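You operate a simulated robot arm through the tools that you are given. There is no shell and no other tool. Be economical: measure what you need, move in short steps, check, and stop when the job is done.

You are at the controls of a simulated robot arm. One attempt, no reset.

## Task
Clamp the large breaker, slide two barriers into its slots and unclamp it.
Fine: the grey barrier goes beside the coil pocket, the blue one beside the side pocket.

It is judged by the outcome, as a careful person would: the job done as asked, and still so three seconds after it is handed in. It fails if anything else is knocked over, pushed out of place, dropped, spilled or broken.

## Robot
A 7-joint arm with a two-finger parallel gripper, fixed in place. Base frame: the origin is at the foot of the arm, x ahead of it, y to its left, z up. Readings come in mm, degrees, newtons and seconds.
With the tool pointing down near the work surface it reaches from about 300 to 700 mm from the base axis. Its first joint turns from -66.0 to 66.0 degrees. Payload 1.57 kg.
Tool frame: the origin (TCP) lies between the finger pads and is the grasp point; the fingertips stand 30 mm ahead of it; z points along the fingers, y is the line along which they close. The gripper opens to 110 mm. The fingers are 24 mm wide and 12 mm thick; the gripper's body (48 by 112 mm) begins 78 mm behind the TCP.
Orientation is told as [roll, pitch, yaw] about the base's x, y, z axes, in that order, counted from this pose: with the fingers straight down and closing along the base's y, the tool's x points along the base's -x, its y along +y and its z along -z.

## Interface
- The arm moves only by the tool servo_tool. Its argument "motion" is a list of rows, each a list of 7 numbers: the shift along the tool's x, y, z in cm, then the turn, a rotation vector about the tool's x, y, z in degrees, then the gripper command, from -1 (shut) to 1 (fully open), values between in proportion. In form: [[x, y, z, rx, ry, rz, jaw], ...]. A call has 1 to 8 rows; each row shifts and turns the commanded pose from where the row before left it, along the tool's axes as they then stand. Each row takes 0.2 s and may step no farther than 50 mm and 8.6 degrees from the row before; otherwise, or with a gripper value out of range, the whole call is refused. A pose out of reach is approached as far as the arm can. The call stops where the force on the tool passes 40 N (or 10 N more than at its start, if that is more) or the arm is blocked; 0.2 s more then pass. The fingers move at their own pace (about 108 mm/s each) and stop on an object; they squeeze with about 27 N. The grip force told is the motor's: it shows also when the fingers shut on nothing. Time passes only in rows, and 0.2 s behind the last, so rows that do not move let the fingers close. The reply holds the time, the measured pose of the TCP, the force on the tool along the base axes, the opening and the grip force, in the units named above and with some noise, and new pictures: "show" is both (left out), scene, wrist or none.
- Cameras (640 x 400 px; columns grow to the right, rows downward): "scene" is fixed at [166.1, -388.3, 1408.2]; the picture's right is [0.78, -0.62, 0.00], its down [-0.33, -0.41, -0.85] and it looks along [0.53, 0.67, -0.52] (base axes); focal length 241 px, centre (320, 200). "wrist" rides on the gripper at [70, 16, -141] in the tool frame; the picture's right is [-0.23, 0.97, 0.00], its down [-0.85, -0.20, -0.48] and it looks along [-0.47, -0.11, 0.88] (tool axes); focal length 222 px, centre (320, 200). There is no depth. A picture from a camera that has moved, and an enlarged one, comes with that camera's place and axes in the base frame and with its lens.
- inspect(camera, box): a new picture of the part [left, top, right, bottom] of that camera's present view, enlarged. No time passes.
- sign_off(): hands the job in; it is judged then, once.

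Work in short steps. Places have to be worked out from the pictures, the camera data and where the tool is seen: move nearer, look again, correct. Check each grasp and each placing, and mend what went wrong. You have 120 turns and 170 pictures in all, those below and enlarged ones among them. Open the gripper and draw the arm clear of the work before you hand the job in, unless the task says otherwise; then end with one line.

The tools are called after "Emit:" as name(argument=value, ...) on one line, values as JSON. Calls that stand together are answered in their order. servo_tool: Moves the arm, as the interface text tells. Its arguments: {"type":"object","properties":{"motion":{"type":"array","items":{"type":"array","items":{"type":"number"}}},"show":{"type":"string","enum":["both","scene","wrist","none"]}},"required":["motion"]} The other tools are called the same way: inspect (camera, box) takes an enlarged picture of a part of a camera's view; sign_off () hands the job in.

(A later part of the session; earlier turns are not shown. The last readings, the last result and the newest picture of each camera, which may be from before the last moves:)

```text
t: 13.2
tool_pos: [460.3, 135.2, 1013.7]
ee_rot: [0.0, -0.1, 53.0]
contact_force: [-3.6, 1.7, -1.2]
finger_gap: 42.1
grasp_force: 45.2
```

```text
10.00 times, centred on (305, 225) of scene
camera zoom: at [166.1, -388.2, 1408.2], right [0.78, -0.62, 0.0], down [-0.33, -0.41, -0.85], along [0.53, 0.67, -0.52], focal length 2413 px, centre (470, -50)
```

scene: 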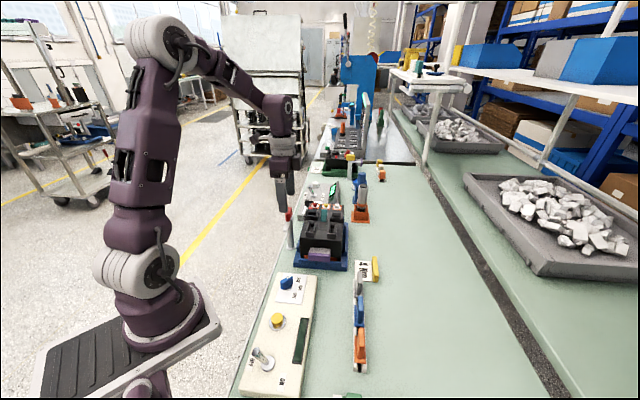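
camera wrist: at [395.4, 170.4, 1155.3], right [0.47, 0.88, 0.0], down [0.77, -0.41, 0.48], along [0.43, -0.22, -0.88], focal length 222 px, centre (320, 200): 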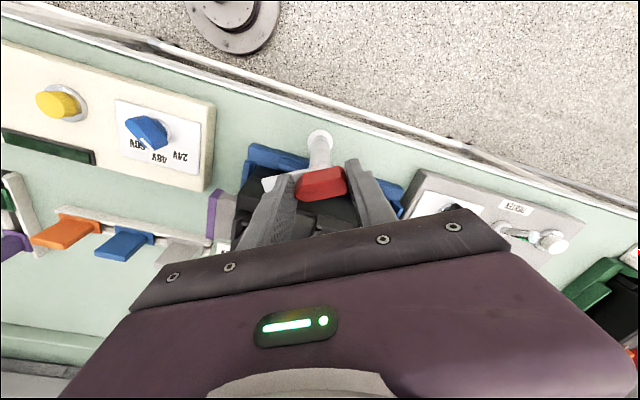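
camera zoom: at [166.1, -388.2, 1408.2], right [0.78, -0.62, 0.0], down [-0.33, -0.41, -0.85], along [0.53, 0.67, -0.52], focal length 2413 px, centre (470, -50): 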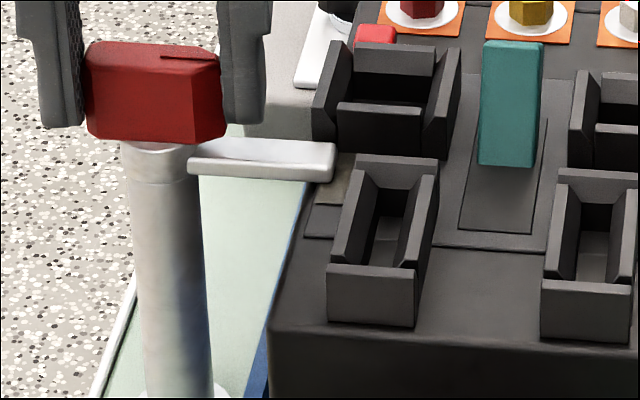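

No stop felt yet; one more small 5° probe to feel for the end stop.

Emit:
servo_tool(motion=[[0, 0, 0, 0, 0, -5, -1], [0, 0, 0, 0, 0, 0, -1]], show="none")

Emit:
inspect(camera="scene", box=[280, 205, 330, 245])

Emit:
inspect(camera="wrist", box=[180, 60, 420, 240])

```text
t: 13.8
tool_pos: [461.1, 135.3, 1013.2]
ee_rot: [0.0, -0.2, 58.0]
contact_force: [-5.5, 10.8, -1.3]
finger_gap: 41.6
grasp_force: 44.8
```

```text
10.00 times, centred on (305, 225) of scene
camera zoom: at [166.0, -388.0, 1408.3], right [0.78, -0.62, 0.0], down [-0.33, -0.41, -0.85], along [0.53, 0.67, -0.52], focal length 2413 px, centre (470, -50)
```

zoom: 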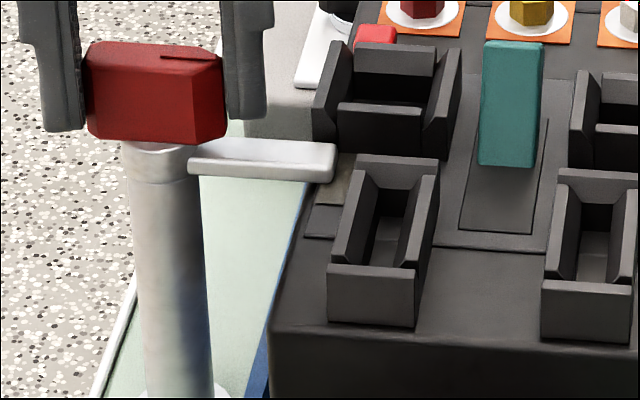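

```text
2.22 times, centred on (300, 150) of wrist
camera zoom: at [410.3, 84.3, 1155.6], right [-0.71, 0.71, 0.0], down [0.62, 0.62, 0.48], along [0.34, 0.34, -0.88], focal length 494 px, centre (364, 311)
```

zoom: 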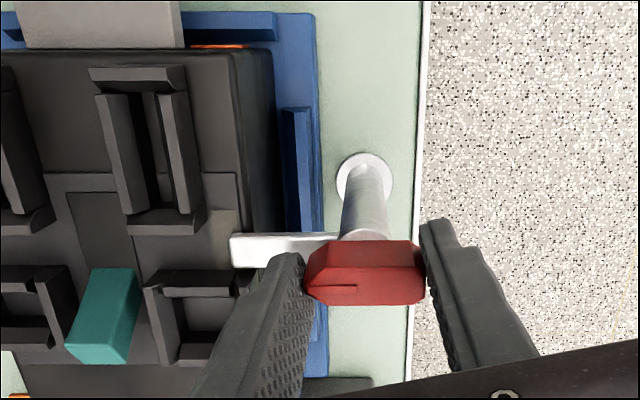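

The handle now slips in the grip rather than turning: arm is square to the breaker, over the land — the end stop. I release partially and lift.

Emit:
servo_tool(motion=[[0, 0, 0, 0, 0, 0, 0.15], [0, 0, 0, 0, 0, 0, 0.15], [0, 0, -4, 0, 0, 0, 0.15], [0, 0, -4, 0, 0, 0, 0.15], [0, 0, -4, 0, 0, 0, 0.5]], show="wrist")

Emit:
inspect(camera="scene", box=[280, 190, 360, 260])

Emit:
inspect(camera="wrist", box=[180, 60, 420, 240])

```text
t: 15.0
tool_pos: [460.8, 134.3, 1134.3]
ee_rot: [0.1, -0.1, 57.9]
contact_force: [0.6, 0.2, -0.5]
finger_gap: 82.2
grasp_force: 0.0
camera wrist: at [410.5, 83.0, 1276.5], right [-0.71, 0.71, 0.0], down [0.62, 0.62, 0.48], along [0.34, 0.34, -0.88], focal length 222 px, centre (320, 200)
```

wrist: 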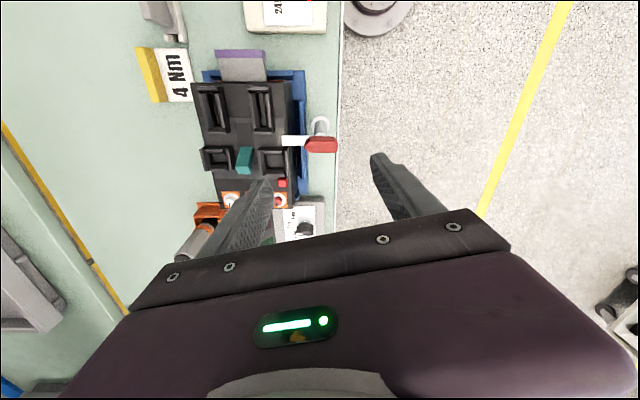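

```text
5.71 times, centred on (320, 225) of scene
camera zoom: at [166.1, -388.3, 1408.2], right [0.78, -0.62, 0.0], down [-0.33, -0.41, -0.85], along [0.53, 0.67, -0.52], focal length 1379 px, centre (320, 57)
```

zoom: 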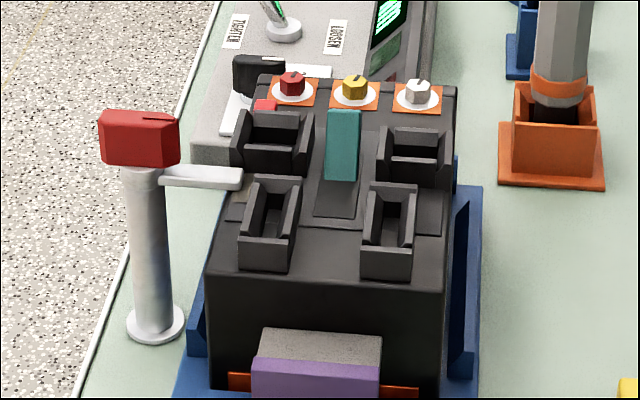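

```text
2.22 times, centred on (300, 150) of wrist
camera zoom: at [410.5, 83.0, 1276.5], right [-0.71, 0.71, 0.0], down [0.62, 0.62, 0.48], along [0.34, 0.34, -0.88], focal length 494 px, centre (364, 311)
```

zoom: 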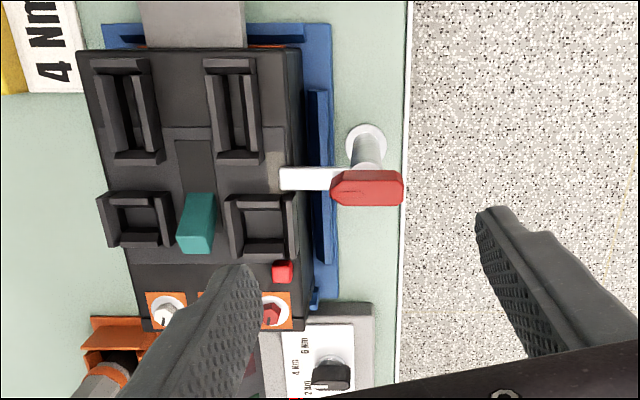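

The clamp arm sits on the breaker's land; cradle, rack and breaker are all at ≈44.5°. I estimate slots: +y at (485,58), −y at (525,17). Now I set yaw 44.5° and travel over the barrier rack.

Emit:
servo_tool(motion=[[0, 0, 0, 0, 0, 6.7, 0.5], [0, 0, 0, 0, 0, 6.7, 0.5], [3.2, -3.71, 0, 0, 0, 0, 0], [3.2, -3.71, 0, 0, 0, 0, 0], [3.2, -3.71, 0, 0, 0, 0, 0], [3.2, -3.71, 0, 0, 0, 0, 0], [3.2, -3.71, 0, 0, 0, 0, 0], [3.2, -3.71, 0, 0, 0, 0, 0]], show="none")

Emit:
servo_tool(motion=[[0, 0, 4, 0, 0, 0, 0], [0, 0, 4, 0, 0, 0, 0], [0, 0, 4, 0, 0, 0, 0]], show="wrist")

Emit:
inspect(camera="wrist", box=[220, 40, 420, 200])

```text
t: 16.8
tool_pos: [480.8, -160.0, 1134.0]
ee_rot: [0.0, 0.1, 44.6]
contact_force: [-0.1, -0.3, 0.3]
finger_gap: 55.0
grasp_force: 0.1
```

```text
t: 17.6
tool_pos: [480.6, -159.7, 1012.3]
ee_rot: [0.0, 0.0, 44.6]
contact_force: [0.6, 0.1, -0.4]
finger_gap: 55.3
grasp_force: 0.1
camera wrist: at [420.2, -197.3, 1155.4], right [-0.52, 0.85, 0.0], down [0.75, 0.46, 0.48], along [0.41, 0.25, -0.88], focal length 222 px, centre (320, 200)
```

wrist: 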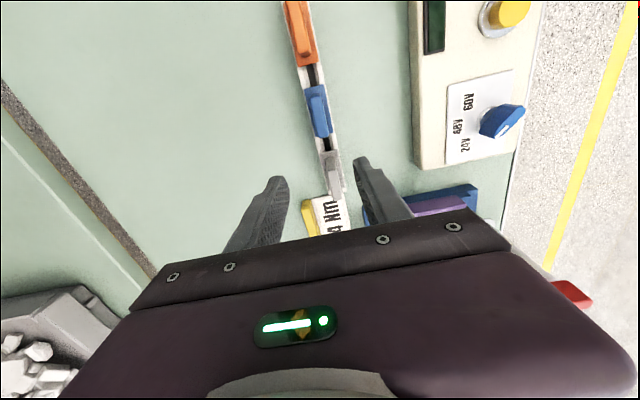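

```text
2.50 times, centred on (320, 120) of wrist
camera zoom: at [420.2, -197.3, 1155.4], right [-0.52, 0.85, 0.0], down [0.75, 0.46, 0.48], along [0.41, 0.25, -0.88], focal length 555 px, centre (320, 400)
```

zoom: 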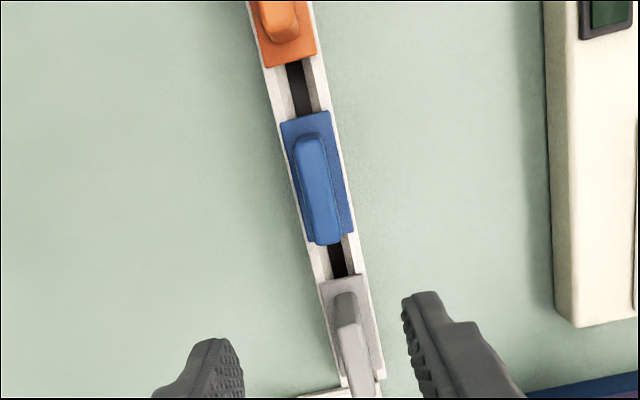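

Blue tab is about at (448,−180.5), top z≈931; grey about (501,−129). I move above grey and check alignment.

Emit:
servo_tool(motion=[[-3.58, 0.78, 0, 0, 0, 0, 0], [0, 0, 3, 0, 0, 0, 0], [0, 0, 0.5, 0, 0, 0, 0]], show="wrist")

Emit:
inspect(camera="wrist", box=[240, 80, 420, 230])

Emit:
inspect(camera="scene", box=[330, 220, 410, 330])

```text
t: 18.4
tool_pos: [500.9, -128.0, 979.5]
ee_rot: [0.1, 0.1, 44.7]
contact_force: [-0.2, 0.8, -0.1]
finger_gap: 54.9
grasp_force: 0.1
camera wrist: at [440.1, -165.9, 1120.8], right [-0.52, 0.85, 0.0], down [0.75, 0.46, 0.48], along [0.41, 0.25, -0.88], focal length 222 px, centre (320, 200)
```

wrist: 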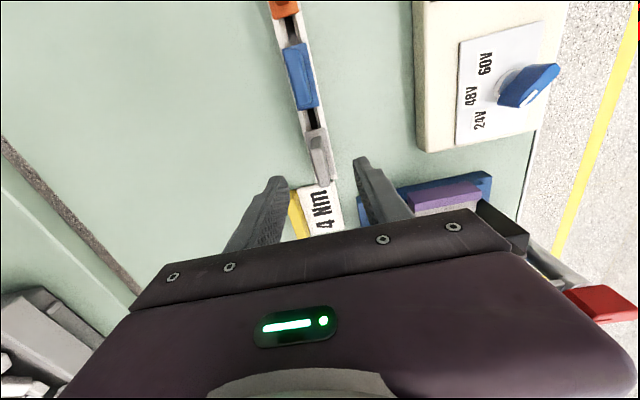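

```text
2.67 times, centred on (330, 155) of wrist
camera zoom: at [440.1, -165.9, 1120.8], right [-0.52, 0.85, 0.0], down [0.75, 0.46, 0.48], along [0.41, 0.25, -0.88], focal length 592 px, centre (293, 320)
```

zoom: 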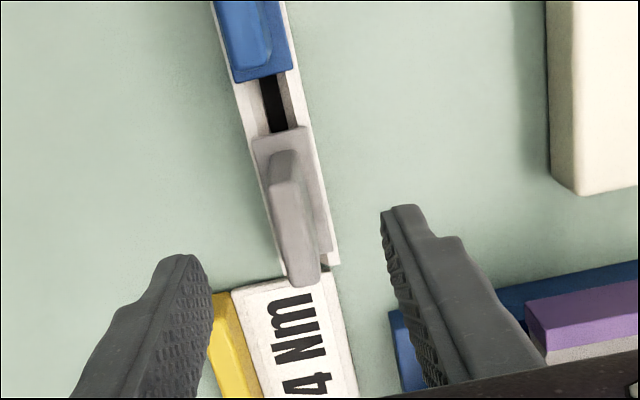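

```text
3.64 times, centred on (370, 275) of scene
camera zoom: at [166.1, -388.3, 1408.2], right [0.78, -0.62, 0.0], down [-0.33, -0.41, -0.85], along [0.53, 0.67, -0.52], focal length 878 px, centre (138, -73)
```

zoom: 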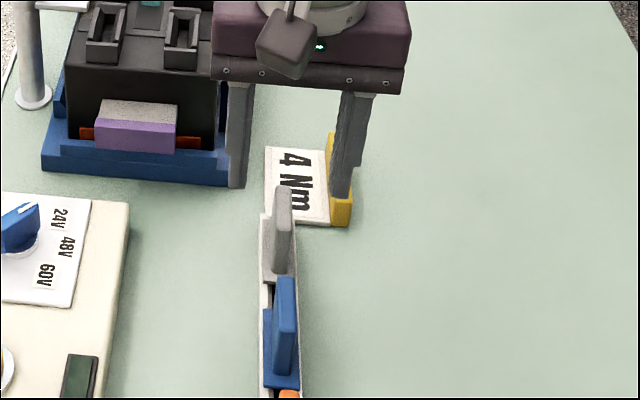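

Grey tab is centred under the tool. I descend to TCP z≈928 with the gap at 40 mm.

Emit:
servo_tool(motion=[[0, 0, 2, 0, 0, 0, -0.27], [0, 0, 2, 0, 0, 0, -0.27], [0, 0, 1.1, 0, 0, 0, -0.27]], show="none")

Emit:
inspect(camera="wrist", box=[240, 80, 420, 230])

Emit:
inspect(camera="scene", box=[330, 230, 400, 320])

```text
t: 19.2
tool_pos: [501.7, -127.7, 928.3]
ee_rot: [0.0, 0.0, 44.6]
contact_force: [0.2, -0.2, 0.0]
finger_gap: 40.0
grasp_force: 0.0
```

```text
2.67 times, centred on (330, 155) of wrist
camera zoom: at [440.1, -166.1, 1069.4], right [-0.52, 0.85, 0.0], down [0.75, 0.46, 0.48], along [0.41, 0.25, -0.88], focal length 592 px, centre (293, 320)
```

zoom: 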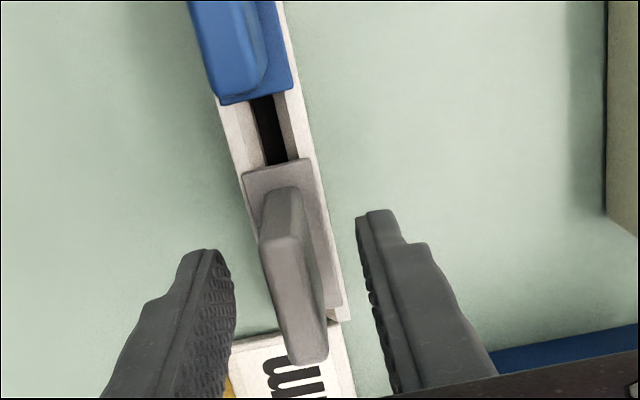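

```text
4.44 times, centred on (365, 275) of scene
camera zoom: at [166.1, -388.3, 1408.2], right [0.78, -0.62, 0.0], down [-0.33, -0.41, -0.85], along [0.53, 0.67, -0.52], focal length 1073 px, centre (120, -133)
```

zoom: 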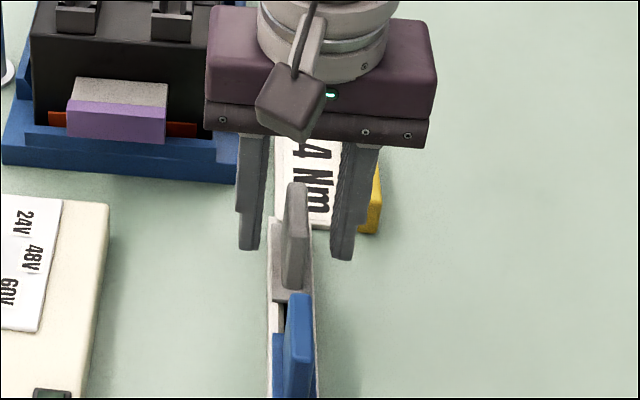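

Tab position agrees from both cameras. I close the fingers.

Emit:
servo_tool(motion=[[0, 0, 0, 0, 0, 0, -1], [0, 0, 0, 0, 0, 0, -1], [0, 0, 0, 0, 0, 0, -1]], show="wrist")

```text
t: 20.0
tool_pos: [500.5, -128.4, 928.1]
ee_rot: [0.0, 0.1, 44.6]
contact_force: [-0.5, -0.5, 0.5]
finger_gap: 11.0
grasp_force: 27.1
camera wrist: at [440.0, -166.1, 1069.5], right [-0.52, 0.85, 0.0], down [0.75, 0.46, 0.48], along [0.41, 0.25, -0.88], focal length 222 px, centre (320, 200)
```

wrist: 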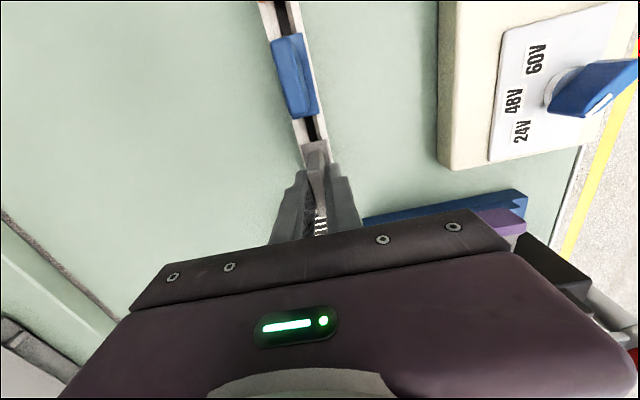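

Gripped (11 mm). I lift straight up.

Emit:
servo_tool(motion=[[0, 0, -2, 0, 0, 0, -1], [0, 0, -4, 0, 0, 0, -1], [0, 0, -5, 0, 0, 0, -1], [0, 0, -3, 0, 0, 0, -1]], show="wrist")

Emit:
inspect(camera="scene", box=[300, 170, 400, 300])

Emit:
inspect(camera="wrist", box=[240, 80, 420, 230])

```text
t: 21.0
tool_pos: [500.1, -127.9, 1068.8]
ee_rot: [0.0, -0.1, 44.6]
contact_force: [0.0, 0.2, 0.3]
finger_gap: 11.0
grasp_force: 26.4
camera wrist: at [439.5, -165.6, 1210.1], right [-0.52, 0.85, 0.0], down [0.75, 0.46, 0.48], along [0.41, 0.25, -0.88], focal length 222 px, centre (320, 200)
```

wrist: 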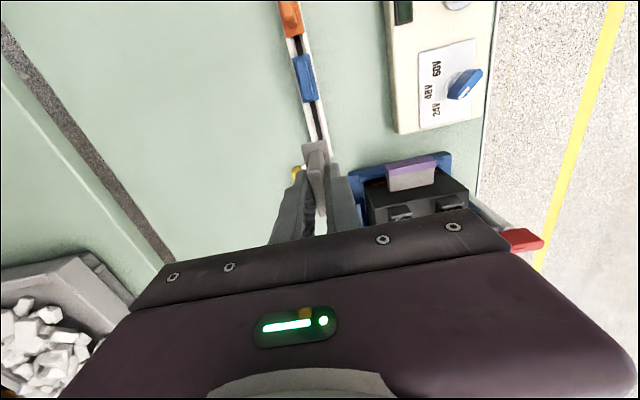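

```text
3.08 times, centred on (350, 235) of scene
camera zoom: at [166.1, -388.3, 1408.2], right [0.78, -0.62, 0.0], down [-0.33, -0.41, -0.85], along [0.53, 0.67, -0.52], focal length 743 px, centre (228, 92)
```

zoom: 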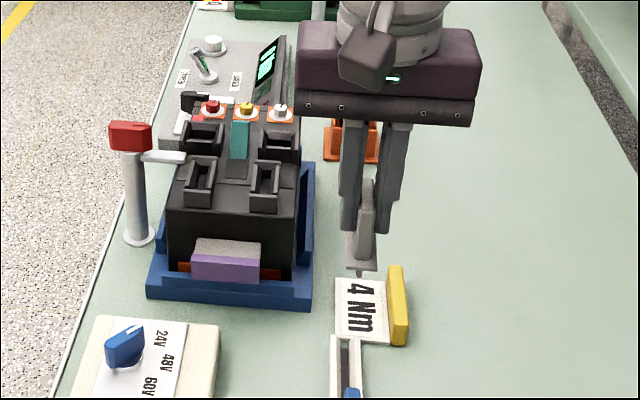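

```text
2.67 times, centred on (330, 155) of wrist
camera zoom: at [439.5, -165.6, 1210.1], right [-0.52, 0.85, 0.0], down [0.75, 0.46, 0.48], along [0.41, 0.25, -0.88], focal length 592 px, centre (293, 320)
```

zoom: 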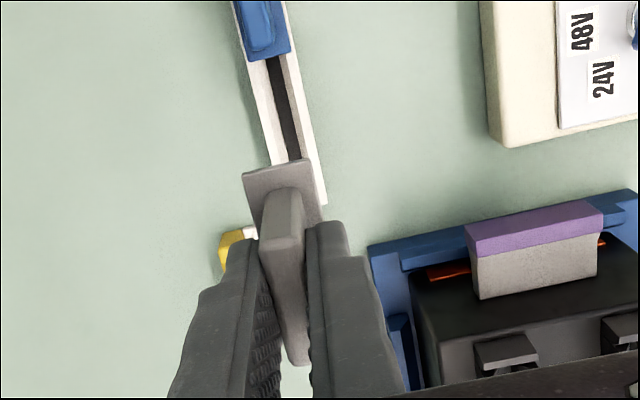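

Barrier is held. I zoom to see its blade under the flange and measure its length.

Emit:
inspect(camera="scene", box=[345, 215, 385, 260])

```text
8.89 times, centred on (365, 238) of scene
camera zoom: at [166.1, -388.3, 1408.2], right [0.78, -0.62, 0.0], down [-0.33, -0.41, -0.85], along [0.53, 0.67, -0.52], focal length 2145 px, centre (-80, -133)
```

zoom: 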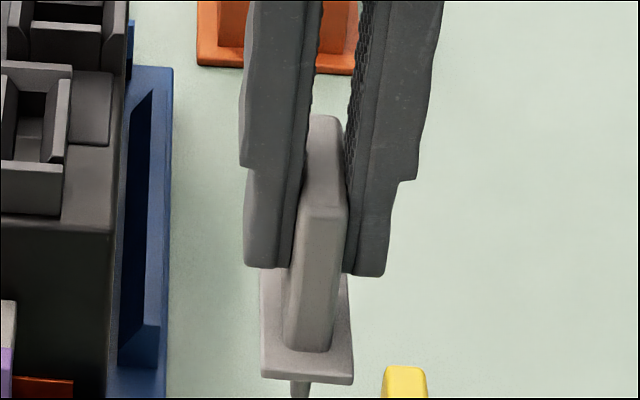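

Emit:
inspect(camera="scene", box=[345, 235, 375, 265])

```text
13.33 times, centred on (360, 250) of scene
camera zoom: at [166.1, -388.3, 1408.2], right [0.78, -0.62, 0.0], down [-0.33, -0.41, -0.85], along [0.53, 0.67, -0.52], focal length 3218 px, centre (-213, -467)
```

zoom: 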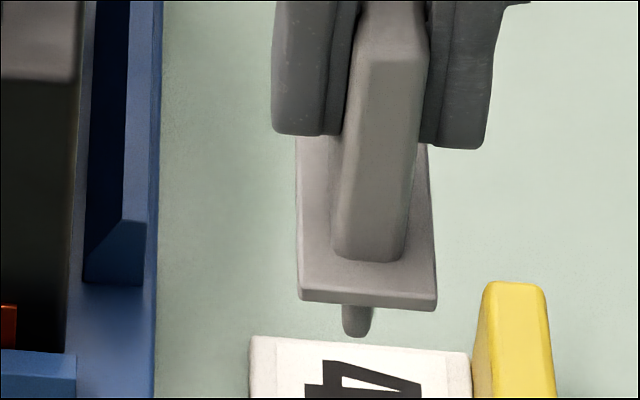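

Barrier: 53×~22 mm flange, ~20 mm below the fingertips, thin blade ~5 mm thick and ~10 mm deep; flange size matches the collar outline. Flange centre is ≈4 mm ahead of TCP along the axis. I raise and carry it above the +y slot.

Emit:
servo_tool(motion=[[0, 0, -3, 0, 0, 0, -1], [-2.89, 3.57, 0, 0, 0, 0, -1], [-2.89, 3.57, 0, 0, 0, 0, -1], [-2.89, 3.57, 0, 0, 0, 0, -1], [-2.88, 3.56, 0, 0, 0, 0, -1], [0, 0, 2, 0, 0, 0, -1]], show="wrist")

Emit:
inspect(camera="wrist", box=[220, 60, 420, 230])

Emit:
inspect(camera="scene", box=[280, 190, 350, 250])

```text
t: 22.4
tool_pos: [482.4, 56.3, 1077.3]
ee_rot: [0.0, -0.1, 44.6]
contact_force: [0.5, 1.1, -0.1]
finger_gap: 11.0
grasp_force: 27.4
camera wrist: at [421.9, 18.1, 1219.3], right [-0.52, 0.85, 0.0], down [0.75, 0.46, 0.48], along [0.41, 0.25, -0.88], focal length 222 px, centre (320, 200)
```

wrist: 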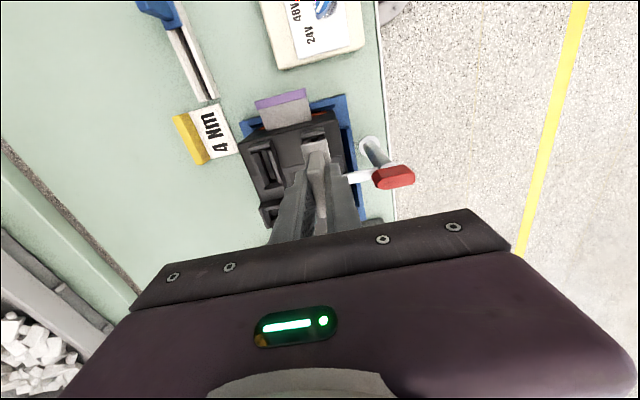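

```text
2.35 times, centred on (320, 145) of wrist
camera zoom: at [421.9, 18.1, 1219.3], right [-0.52, 0.85, 0.0], down [0.75, 0.46, 0.48], along [0.41, 0.25, -0.88], focal length 523 px, centre (320, 329)
```

zoom: 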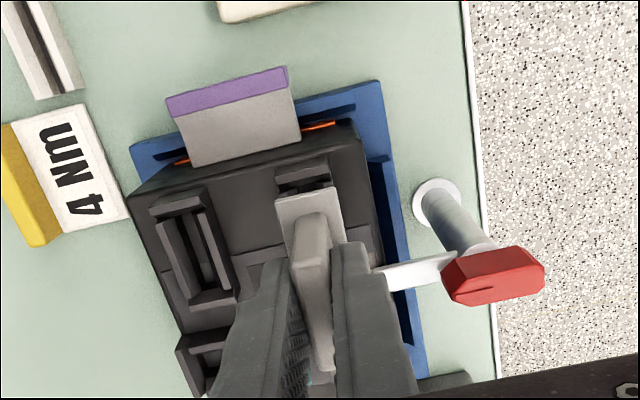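

```text
6.67 times, centred on (315, 220) of scene
camera zoom: at [166.2, -388.2, 1408.2], right [0.78, -0.62, 0.0], down [-0.33, -0.41, -0.85], along [0.53, 0.67, -0.52], focal length 1609 px, centre (353, 67)
```

zoom: 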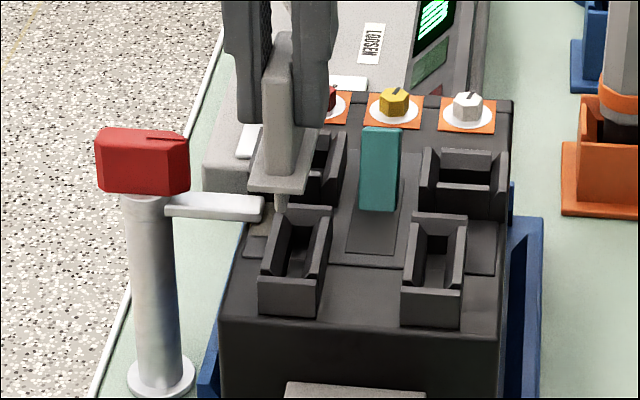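

Compared with the collar, the flange needs about 3 mm back along the axis and 2 mm toward −y. I correct and lower to just above the collar.

Emit:
servo_tool(motion=[[0.31, -0.21, 0, 0, 0, 0, -1], [0, 0, 1.7, 0, 0, 0, -1]], show="none")

Emit:
inspect(camera="wrist", box=[260, 90, 380, 190])

Emit:
inspect(camera="scene", box=[295, 200, 345, 240])

```text
t: 23.0
tool_pos: [482.0, 51.2, 1060.2]
ee_rot: [0.1, -0.1, 44.6]
contact_force: [0.5, 0.4, 0.4]
finger_gap: 10.8
grasp_force: 27.0
```

```text
4.00 times, centred on (320, 140) of wrist
camera zoom: at [420.8, 13.5, 1202.3], right [-0.52, 0.85, 0.0], down [0.75, 0.46, 0.48], along [0.41, 0.25, -0.88], focal length 888 px, centre (320, 440)
```

zoom: 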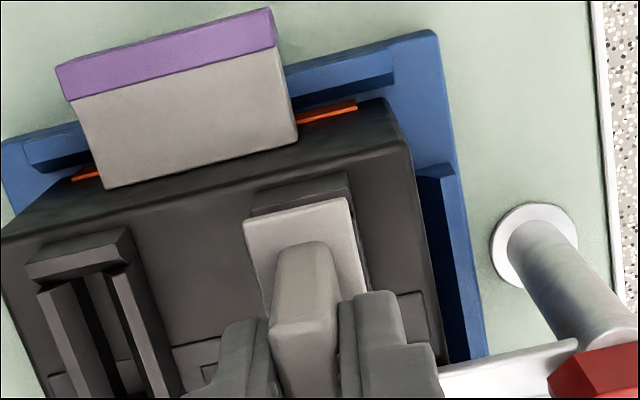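

```text
10.00 times, centred on (320, 220) of scene
camera zoom: at [166.1, -388.3, 1408.2], right [0.78, -0.62, 0.0], down [-0.33, -0.41, -0.85], along [0.53, 0.67, -0.52], focal length 2413 px, centre (320, 0)
```

zoom: 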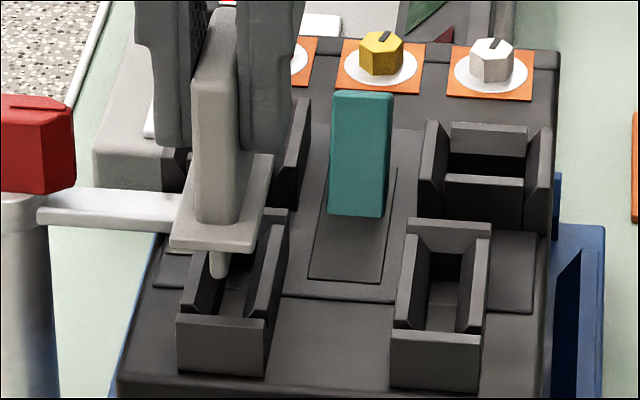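

Scene view shows the blade: it needs ~2 mm toward −y and ~1.5 mm forward. I correct, then lower a little.

Emit:
servo_tool(motion=[[-0.15, -0.19, 0, 0, 0, 0, -1], [0, 0, 0.8, 0, 0, 0, -1]], show="none")

Emit:
inspect(camera="wrist", box=[260, 90, 380, 190])

Emit:
inspect(camera="scene", box=[295, 200, 335, 240])

```text
t: 23.6
tool_pos: [483.4, 51.4, 1052.1]
ee_rot: [-0.1, 0.0, 44.6]
contact_force: [0.2, -0.3, 0.5]
finger_gap: 11.0
grasp_force: 27.1
```

```text
4.00 times, centred on (320, 140) of wrist
camera zoom: at [423.4, 13.1, 1194.5], right [-0.52, 0.85, 0.0], down [0.75, 0.46, 0.48], along [0.41, 0.25, -0.88], focal length 888 px, centre (320, 440)
```

zoom: 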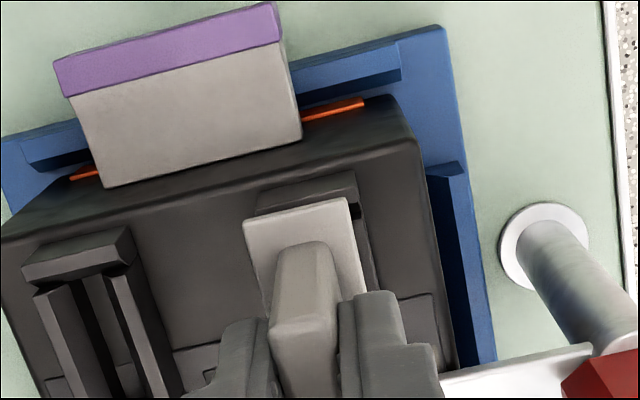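

```text
10.00 times, centred on (315, 220) of scene
camera zoom: at [166.1, -388.3, 1408.2], right [0.78, -0.62, 0.0], down [-0.33, -0.41, -0.85], along [0.53, 0.67, -0.52], focal length 2413 px, centre (370, 0)
```

zoom: 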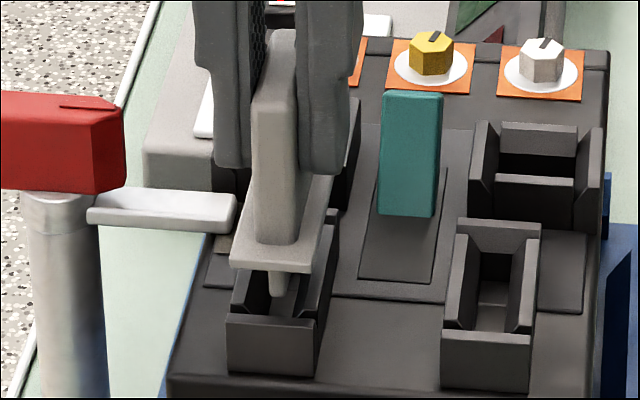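

Nearly aligned; 1 mm +y and 1 mm forward, then lower 6 mm and check.

Emit:
servo_tool(motion=[[-0.1, 0.1, 0, 0, 0, 0, -1], [0, 0, 0.6, 0, 0, 0, -1]], show="none")

Emit:
inspect(camera="wrist", box=[260, 90, 380, 190])

Emit:
inspect(camera="scene", box=[300, 210, 330, 240])

```text
t: 24.2
tool_pos: [483.6, 52.9, 1047.0]
ee_rot: [0.1, 0.0, 44.7]
contact_force: [-0.1, -0.2, -0.6]
finger_gap: 11.1
grasp_force: 26.8
```

```text
4.00 times, centred on (320, 140) of wrist
camera zoom: at [423.3, 14.3, 1188.6], right [-0.52, 0.85, 0.0], down [0.75, 0.46, 0.48], along [0.41, 0.25, -0.88], focal length 888 px, centre (320, 440)
```

zoom: 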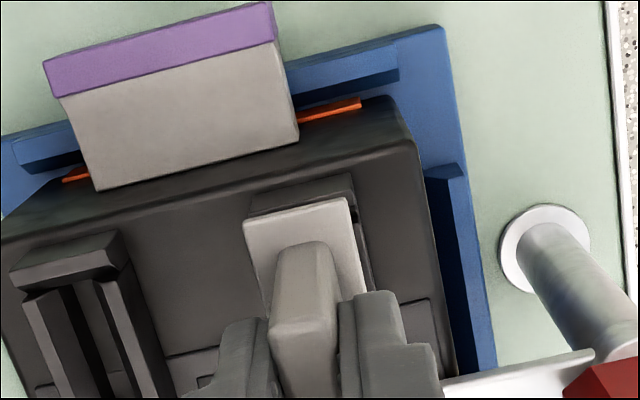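

```text
13.33 times, centred on (315, 225) of scene
camera zoom: at [166.1, -388.3, 1408.2], right [0.78, -0.62, 0.0], down [-0.33, -0.41, -0.85], along [0.53, 0.67, -0.52], focal length 3218 px, centre (387, -133)
```

zoom: 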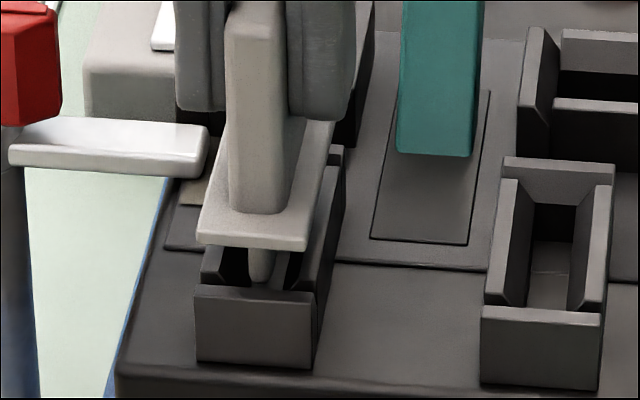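

Blade is centred in the cavity. I keep lowering in small steps watching the force.

Emit:
servo_tool(motion=[[0, 0, 0.3, 0, 0, 0, -1], [0, 0, 0.3, 0, 0, 0, -1]], show="none")

Emit:
inspect(camera="scene", box=[300, 210, 330, 240])

```text
t: 24.8
tool_pos: [484.0, 52.5, 1038.7]
ee_rot: [-0.1, -0.2, 44.7]
contact_force: [2.0, 2.3, 2.6]
finger_gap: 10.8
grasp_force: 27.1
```

```text
13.33 times, centred on (315, 225) of scene
camera zoom: at [166.2, -388.2, 1408.2], right [0.78, -0.62, 0.0], down [-0.33, -0.41, -0.85], along [0.53, 0.67, -0.52], focal length 3218 px, centre (387, -133)
```

zoom: 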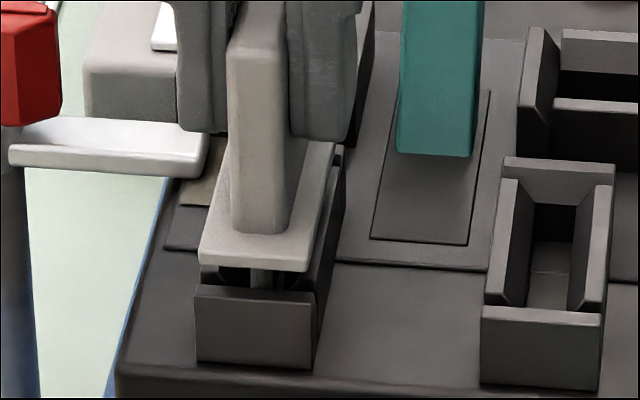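

Blade has entered; slight contact pushes forward, so I shift 0.8 mm forward and continue.

Emit:
servo_tool(motion=[[-0.08, 0, 0.2, 0, 0, 0, -1], [0, 0, 0.2, 0, 0, 0, -1]], show="none")

Emit:
inspect(camera="scene", box=[300, 210, 330, 240])

```text
t: 25.4
tool_pos: [486.2, 52.2, 1036.7]
ee_rot: [0.0, -0.1, 44.6]
contact_force: [4.7, 4.2, 2.7]
finger_gap: 11.0
grasp_force: 27.3
```

```text
13.33 times, centred on (315, 225) of scene
camera zoom: at [166.2, -388.1, 1408.2], right [0.78, -0.62, 0.0], down [-0.33, -0.41, -0.85], along [0.53, 0.67, -0.52], focal length 3218 px, centre (387, -133)
```

zoom: 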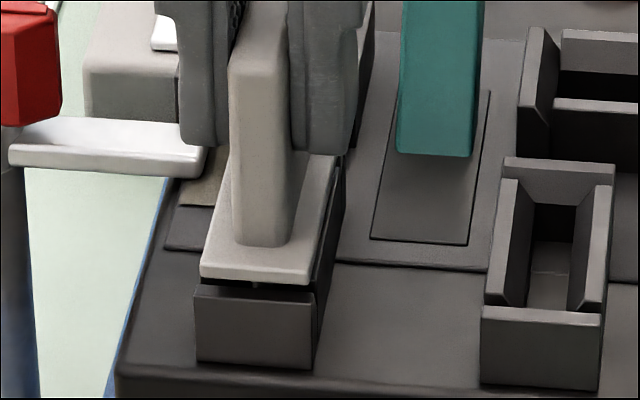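

Almost seated (about 3 mm left); forward push remains, so 1 mm more forward and down.

Emit:
servo_tool(motion=[[-0.1, 0, 0, 0, 0, 0, -1], [0, 0, 0.2, 0, 0, 0, -1]], show="none")

Emit:
inspect(camera="scene", box=[300, 210, 330, 240])

```text
t: 26.0
tool_pos: [484.0, 52.9, 1034.6]
ee_rot: [0.0, 0.0, 44.6]
contact_force: [2.2, 2.4, 0.8]
finger_gap: 10.8
grasp_force: 27.1
```

```text
13.33 times, centred on (315, 225) of scene
camera zoom: at [166.2, -388.2, 1408.2], right [0.78, -0.62, 0.0], down [-0.33, -0.41, -0.85], along [0.53, 0.67, -0.52], focal length 3218 px, centre (387, -133)
```

zoom: 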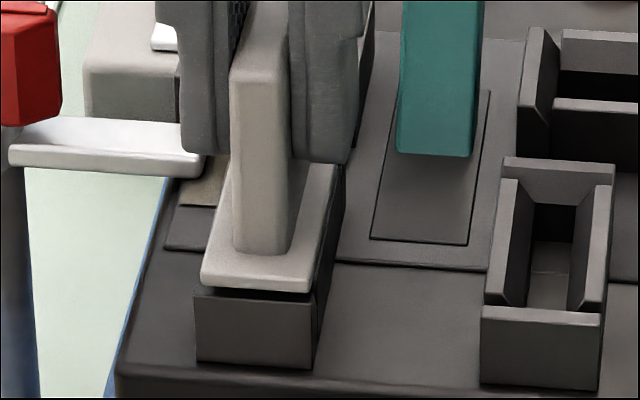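

A slim gap remains; 2 mm more until contact.

Emit:
servo_tool(motion=[[-0.03, 0, 0.15, 0, 0, 0, -1], [0, 0, 0.1, 0, 0, 0, -1]], show="none")

Emit:
inspect(camera="scene", box=[300, 210, 330, 240])

```text
t: 26.6
tool_pos: [486.0, 53.1, 1033.1]
ee_rot: [0.1, 0.0, 44.6]
contact_force: [0.2, -0.1, 0.0]
finger_gap: 10.6
grasp_force: 27.2
```

```text
13.33 times, centred on (315, 225) of scene
camera zoom: at [166.1, -388.3, 1408.2], right [0.78, -0.62, 0.0], down [-0.33, -0.41, -0.85], along [0.53, 0.67, -0.52], focal length 3218 px, centre (387, -133)
```

zoom: 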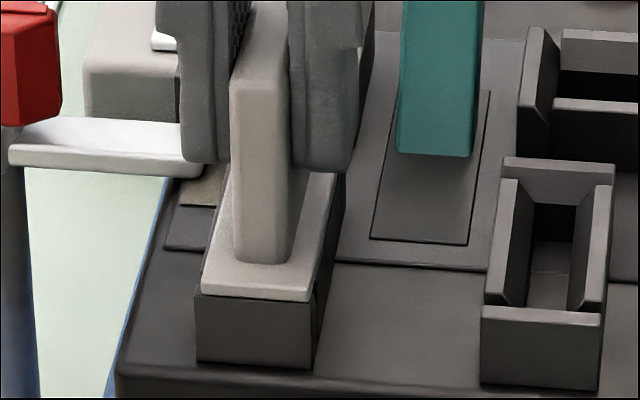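

Nearly flush; 1.5 mm more to feel the seat.

Emit:
servo_tool(motion=[[0, 0, 0.1, 0, 0, 0, -1], [0, 0, 0.1, 0, 0, 0, -1]], show="none")

Emit:
inspect(camera="scene", box=[300, 210, 330, 240])

```text
t: 27.2
tool_pos: [485.0, 52.6, 1030.7]
ee_rot: [-0.1, -0.1, 44.6]
contact_force: [-2.8, -2.1, 17.5]
finger_gap: 10.9
grasp_force: 26.7
```

```text
13.33 times, centred on (315, 225) of scene
camera zoom: at [165.8, -388.4, 1408.2], right [0.78, -0.62, 0.0], down [-0.33, -0.41, -0.85], along [0.53, 0.67, -0.52], focal length 3218 px, centre (387, -133)
```

zoom: 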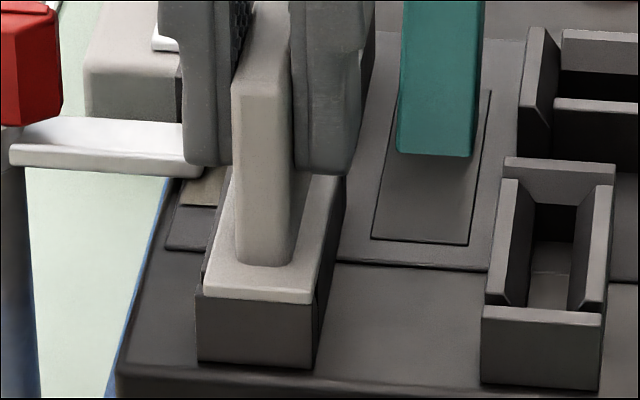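

Seated firmly (17 N). I open just to 22 mm and lift away.

Emit:
servo_tool(motion=[[0, 0, -0.1, 0, 0, 0, -0.6], [0, 0, 0, 0, 0, 0, -0.6], [0, 0, -2, 0, 0, 0, -0.6], [0, 0, -4, 0, 0, 0, -0.6], [0, 0, -4, 0, 0, 0, -0.6]], show="wrist")

Emit:
inspect(camera="scene", box=[280, 190, 350, 250])

Emit:
inspect(camera="wrist", box=[230, 80, 410, 230])

```text
t: 28.4
tool_pos: [485.9, 53.4, 1131.7]
ee_rot: [0.1, 0.0, 44.6]
contact_force: [0.4, -0.2, -0.6]
finger_gap: 22.2
grasp_force: 0.1
camera wrist: at [424.4, 15.6, 1273.2], right [-0.52, 0.85, 0.0], down [0.75, 0.46, 0.48], along [0.41, 0.25, -0.88], focal length 222 px, centre (320, 200)
```

wrist: 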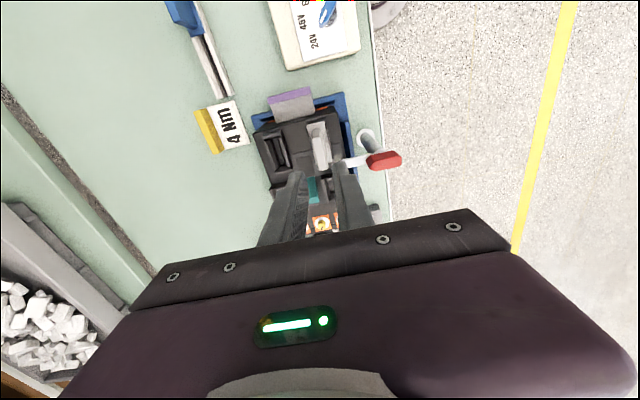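

```text
6.67 times, centred on (315, 220) of scene
camera zoom: at [166.1, -388.3, 1408.2], right [0.78, -0.62, 0.0], down [-0.33, -0.41, -0.85], along [0.53, 0.67, -0.52], focal length 1609 px, centre (353, 67)
```

zoom: 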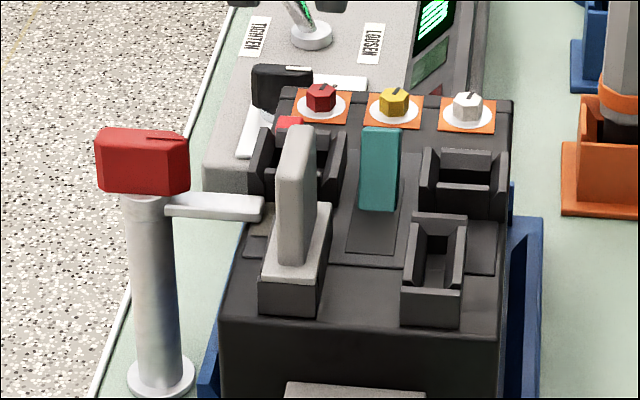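

```text
2.67 times, centred on (320, 155) of wrist
camera zoom: at [424.4, 15.6, 1273.2], right [-0.52, 0.85, 0.0], down [0.75, 0.46, 0.48], along [0.41, 0.25, -0.88], focal length 592 px, centre (320, 320)
```

zoom: 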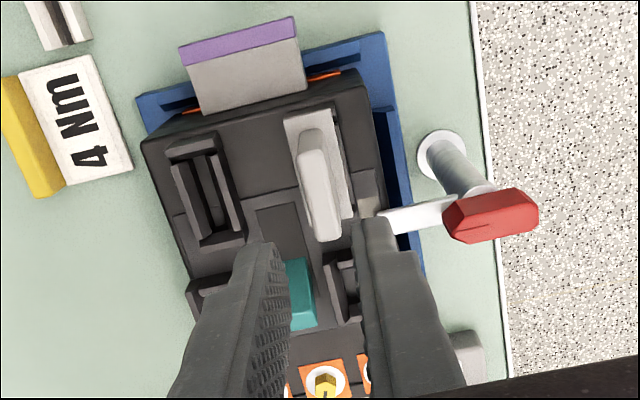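

Grey is well seated. Blue should be 74.5 mm behind grey along the rack: TCP ≈ (447,−180). I go above it.

Emit:
servo_tool(motion=[[3.83, -2.78, 0, 0, 0, 0, -0.27], [3.83, -2.78, 0, 0, 0, 0, -0.27], [3.83, -2.78, 0, 0, 0, 0, -0.27], [3.83, -2.78, 0, 0, 0, 0, -0.27], [3.84, -2.79, 0, 0, 0, 0, -0.27], [0, 0, 5, 0, 0, 0, -0.27], [0, 0, 5, 0, 0, 0, -0.27], [0, 0, 5, 0, 0, 0, -0.27]], show="wrist")

Emit:
inspect(camera="wrist", box=[240, 80, 420, 230])

```text
t: 30.2
tool_pos: [447.1, -180.6, 980.4]
ee_rot: [0.1, 0.0, 44.6]
contact_force: [0.1, 0.5, -1.0]
finger_gap: 40.1
grasp_force: 0.1
camera wrist: at [386.2, -218.6, 1122.1], right [-0.52, 0.85, 0.0], down [0.75, 0.46, 0.48], along [0.41, 0.25, -0.88], focal length 222 px, centre (320, 200)
```

wrist: 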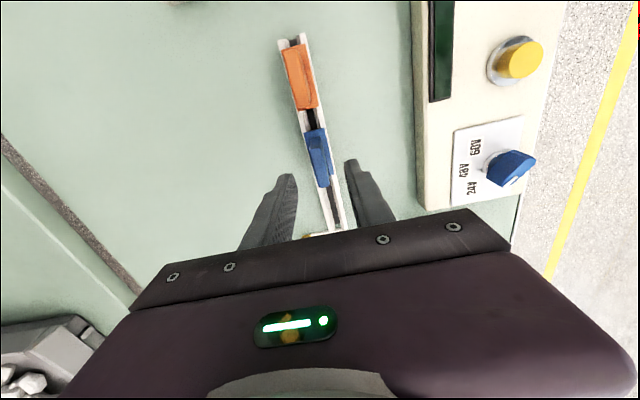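

```text
2.67 times, centred on (330, 155) of wrist
camera zoom: at [386.2, -218.6, 1122.1], right [-0.52, 0.85, 0.0], down [0.75, 0.46, 0.48], along [0.41, 0.25, -0.88], focal length 592 px, centre (293, 320)
```

zoom: 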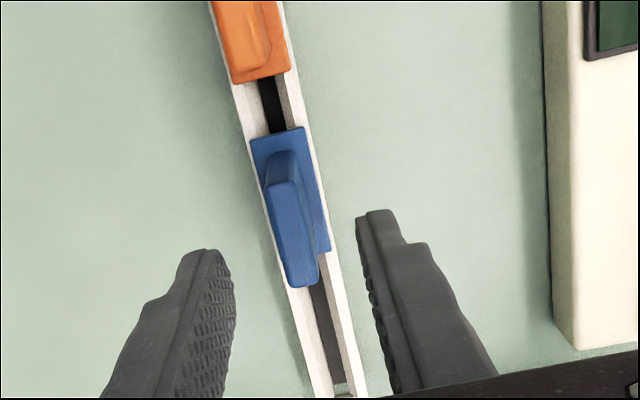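

Same picture as with grey. I descend, close and lift slowly.

Emit:
servo_tool(motion=[[0, 0, 2.2, 0, 0, 0, -0.27], [0, 0, 2, 0, 0, 0, -0.27], [0, 0, 1, 0, 0, 0, -0.27], [0, 0, 0, 0, 0, 0, -1], [0, 0, 0, 0, 0, 0, -1], [0, 0, 0, 0, 0, 0, -1]], show="none")

Emit:
servo_tool(motion=[[0, 0, -2, 0, 0, 0, -1], [0, 0, -4, 0, 0, 0, -1], [0, 0, -5, 0, 0, 0, -1], [0, 0, -5, 0, 0, 0, -1]], show="both")

```text
t: 31.6
tool_pos: [448.0, -180.0, 928.6]
ee_rot: [0.0, -0.1, 44.6]
contact_force: [0.2, 0.0, -0.3]
finger_gap: 11.1
grasp_force: 26.8
```

```text
t: 32.6
tool_pos: [446.6, -180.3, 1089.5]
ee_rot: [0.1, 0.0, 44.6]
contact_force: [0.2, -0.3, -0.8]
finger_gap: 10.7
grasp_force: 27.3
camera wrist: at [386.6, -218.4, 1231.7], right [-0.52, 0.85, 0.0], down [0.75, 0.46, 0.48], along [0.41, 0.25, -0.88], focal length 222 px, centre (320, 200)
```

scene: 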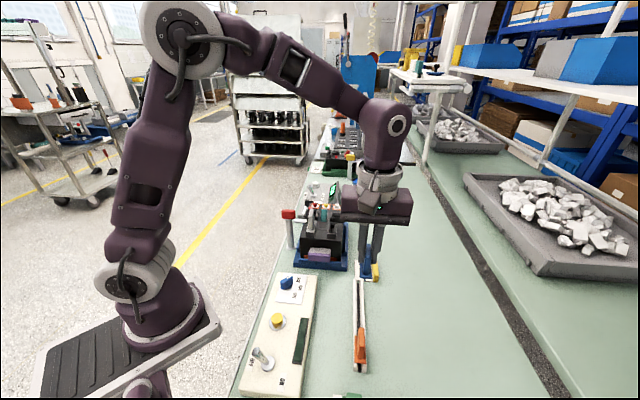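
wrist: 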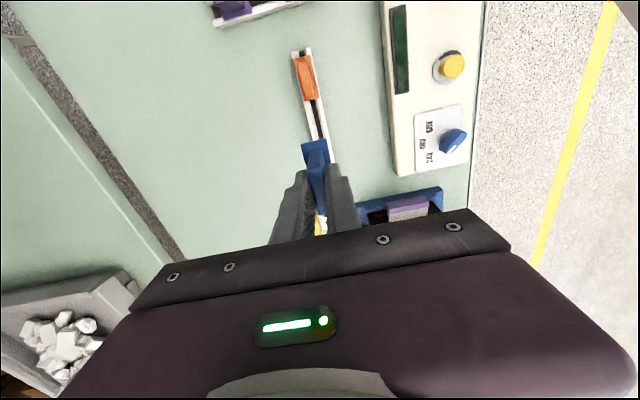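

Blue is held. I carry it over the −y slot, target TCP (525.5, 12.4).

Emit:
servo_tool(motion=[[-3.83, 1.65, 0, 0, 0, 0, -1], [-3.83, 1.65, 0, 0, 0, 0, -1], [-3.83, 1.65, 0, 0, 0, 0, -1], [-3.83, 1.65, 0, 0, 0, 0, -1], [-3.81, 1.64, 0, 0, 0, 0, -1], [0, 0, 2.9, 0, 0, 0, -1]], show="wrist")

Emit:
inspect(camera="wrist", box=[260, 90, 380, 190])

Emit:
inspect(camera="scene", box=[310, 200, 350, 240])

```text
t: 34.0
tool_pos: [525.7, 11.6, 1059.7]
ee_rot: [0.1, 0.0, 44.7]
contact_force: [-0.2, 0.6, -0.2]
finger_gap: 10.9
grasp_force: 27.2
camera wrist: at [464.6, -25.4, 1201.4], right [-0.52, 0.85, 0.0], down [0.75, 0.46, 0.48], along [0.41, 0.25, -0.88], focal length 222 px, centre (320, 200)
```

wrist: 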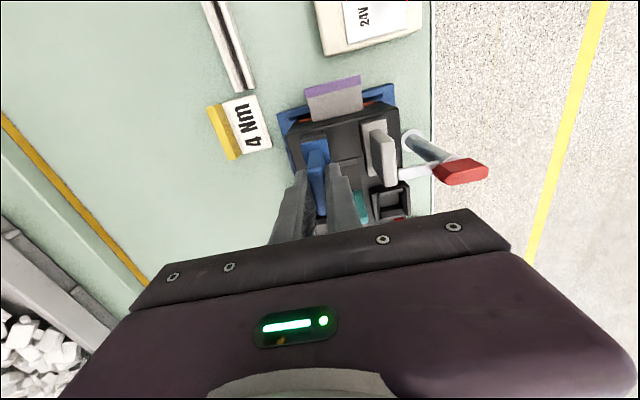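

```text
4.00 times, centred on (320, 140) of wrist
camera zoom: at [464.6, -25.4, 1201.4], right [-0.52, 0.85, 0.0], down [0.75, 0.46, 0.48], along [0.41, 0.25, -0.88], focal length 888 px, centre (320, 440)
```

zoom: 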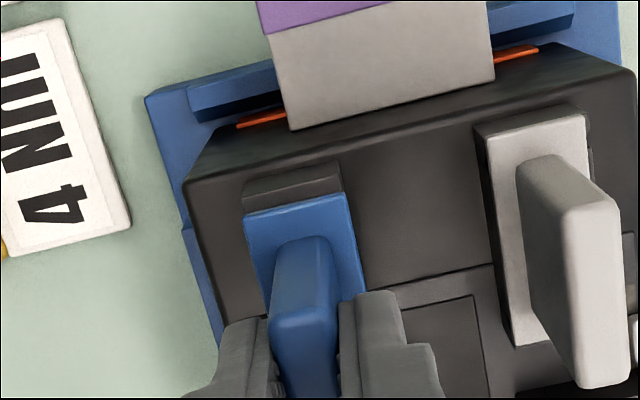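

```text
10.00 times, centred on (330, 220) of scene
camera zoom: at [166.2, -388.2, 1408.2], right [0.78, -0.62, 0.0], down [-0.33, -0.41, -0.85], along [0.53, 0.67, -0.52], focal length 2413 px, centre (220, 0)
```

zoom: 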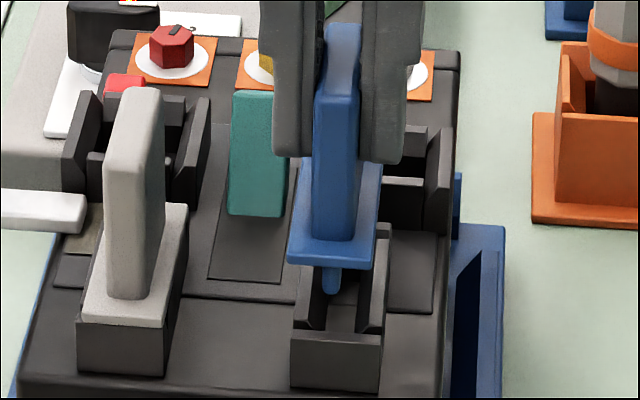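

Comparing with grey's successful approach, blue needs ~2.4 mm toward −y and ~2 mm forward. I correct and lower 12 mm.

Emit:
servo_tool(motion=[[-0.2, -0.24, 0, 0, 0, 0, -1], [0, 0, 1.2, 0, 0, 0, -1]], show="none")

Emit:
inspect(camera="wrist", box=[260, 90, 380, 190])

Emit:
inspect(camera="scene", box=[315, 212, 345, 242])

```text
t: 34.6
tool_pos: [527.9, 12.6, 1047.6]
ee_rot: [0.0, -0.1, 44.5]
contact_force: [-0.1, -0.3, -1.2]
finger_gap: 10.5
grasp_force: 26.8
```

```text
4.00 times, centred on (320, 140) of wrist
camera zoom: at [467.6, -25.6, 1189.6], right [-0.52, 0.85, 0.0], down [0.75, 0.46, 0.48], along [0.41, 0.25, -0.88], focal length 888 px, centre (320, 440)
```

zoom: 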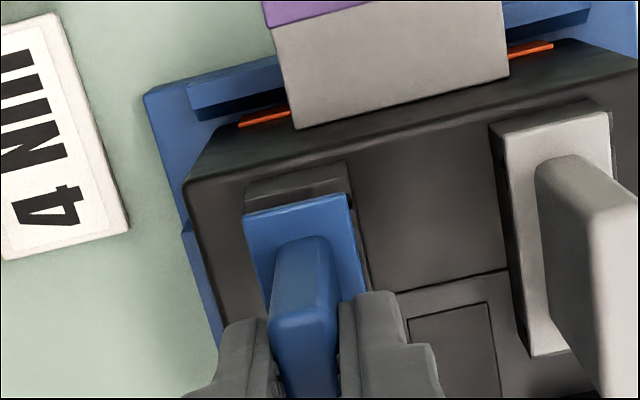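

```text
13.33 times, centred on (330, 227) of scene
camera zoom: at [166.1, -388.3, 1408.2], right [0.78, -0.62, 0.0], down [-0.33, -0.41, -0.85], along [0.53, 0.67, -0.52], focal length 3218 px, centre (187, -160)
```

zoom: 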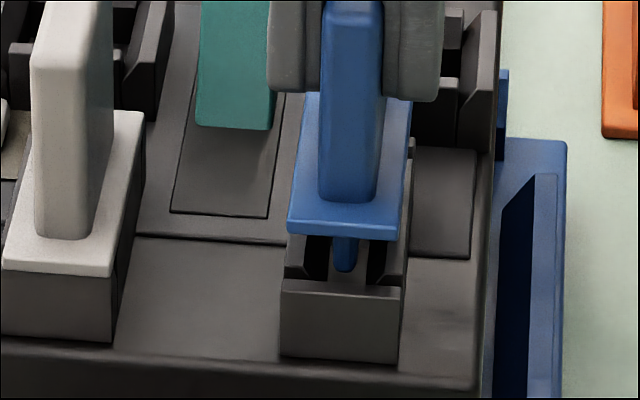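

Blade is centred in the cavity. I lower in small steps.

Emit:
servo_tool(motion=[[0, 0, 0.4, 0, 0, 0, -1], [0, 0, 0.4, 0, 0, 0, -1]], show="none")

Emit:
inspect(camera="scene", box=[315, 212, 345, 242])

```text
t: 35.2
tool_pos: [528.3, 11.9, 1040.0]
ee_rot: [0.0, 0.0, 44.6]
contact_force: [0.1, -0.3, -0.1]
finger_gap: 10.9
grasp_force: 27.1
```

```text
13.33 times, centred on (330, 227) of scene
camera zoom: at [166.1, -388.3, 1408.2], right [0.78, -0.62, 0.0], down [-0.33, -0.41, -0.85], along [0.53, 0.67, -0.52], focal length 3218 px, centre (187, -160)
```

zoom: 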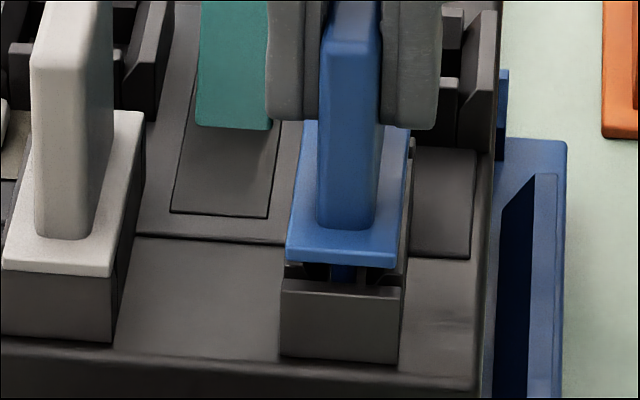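

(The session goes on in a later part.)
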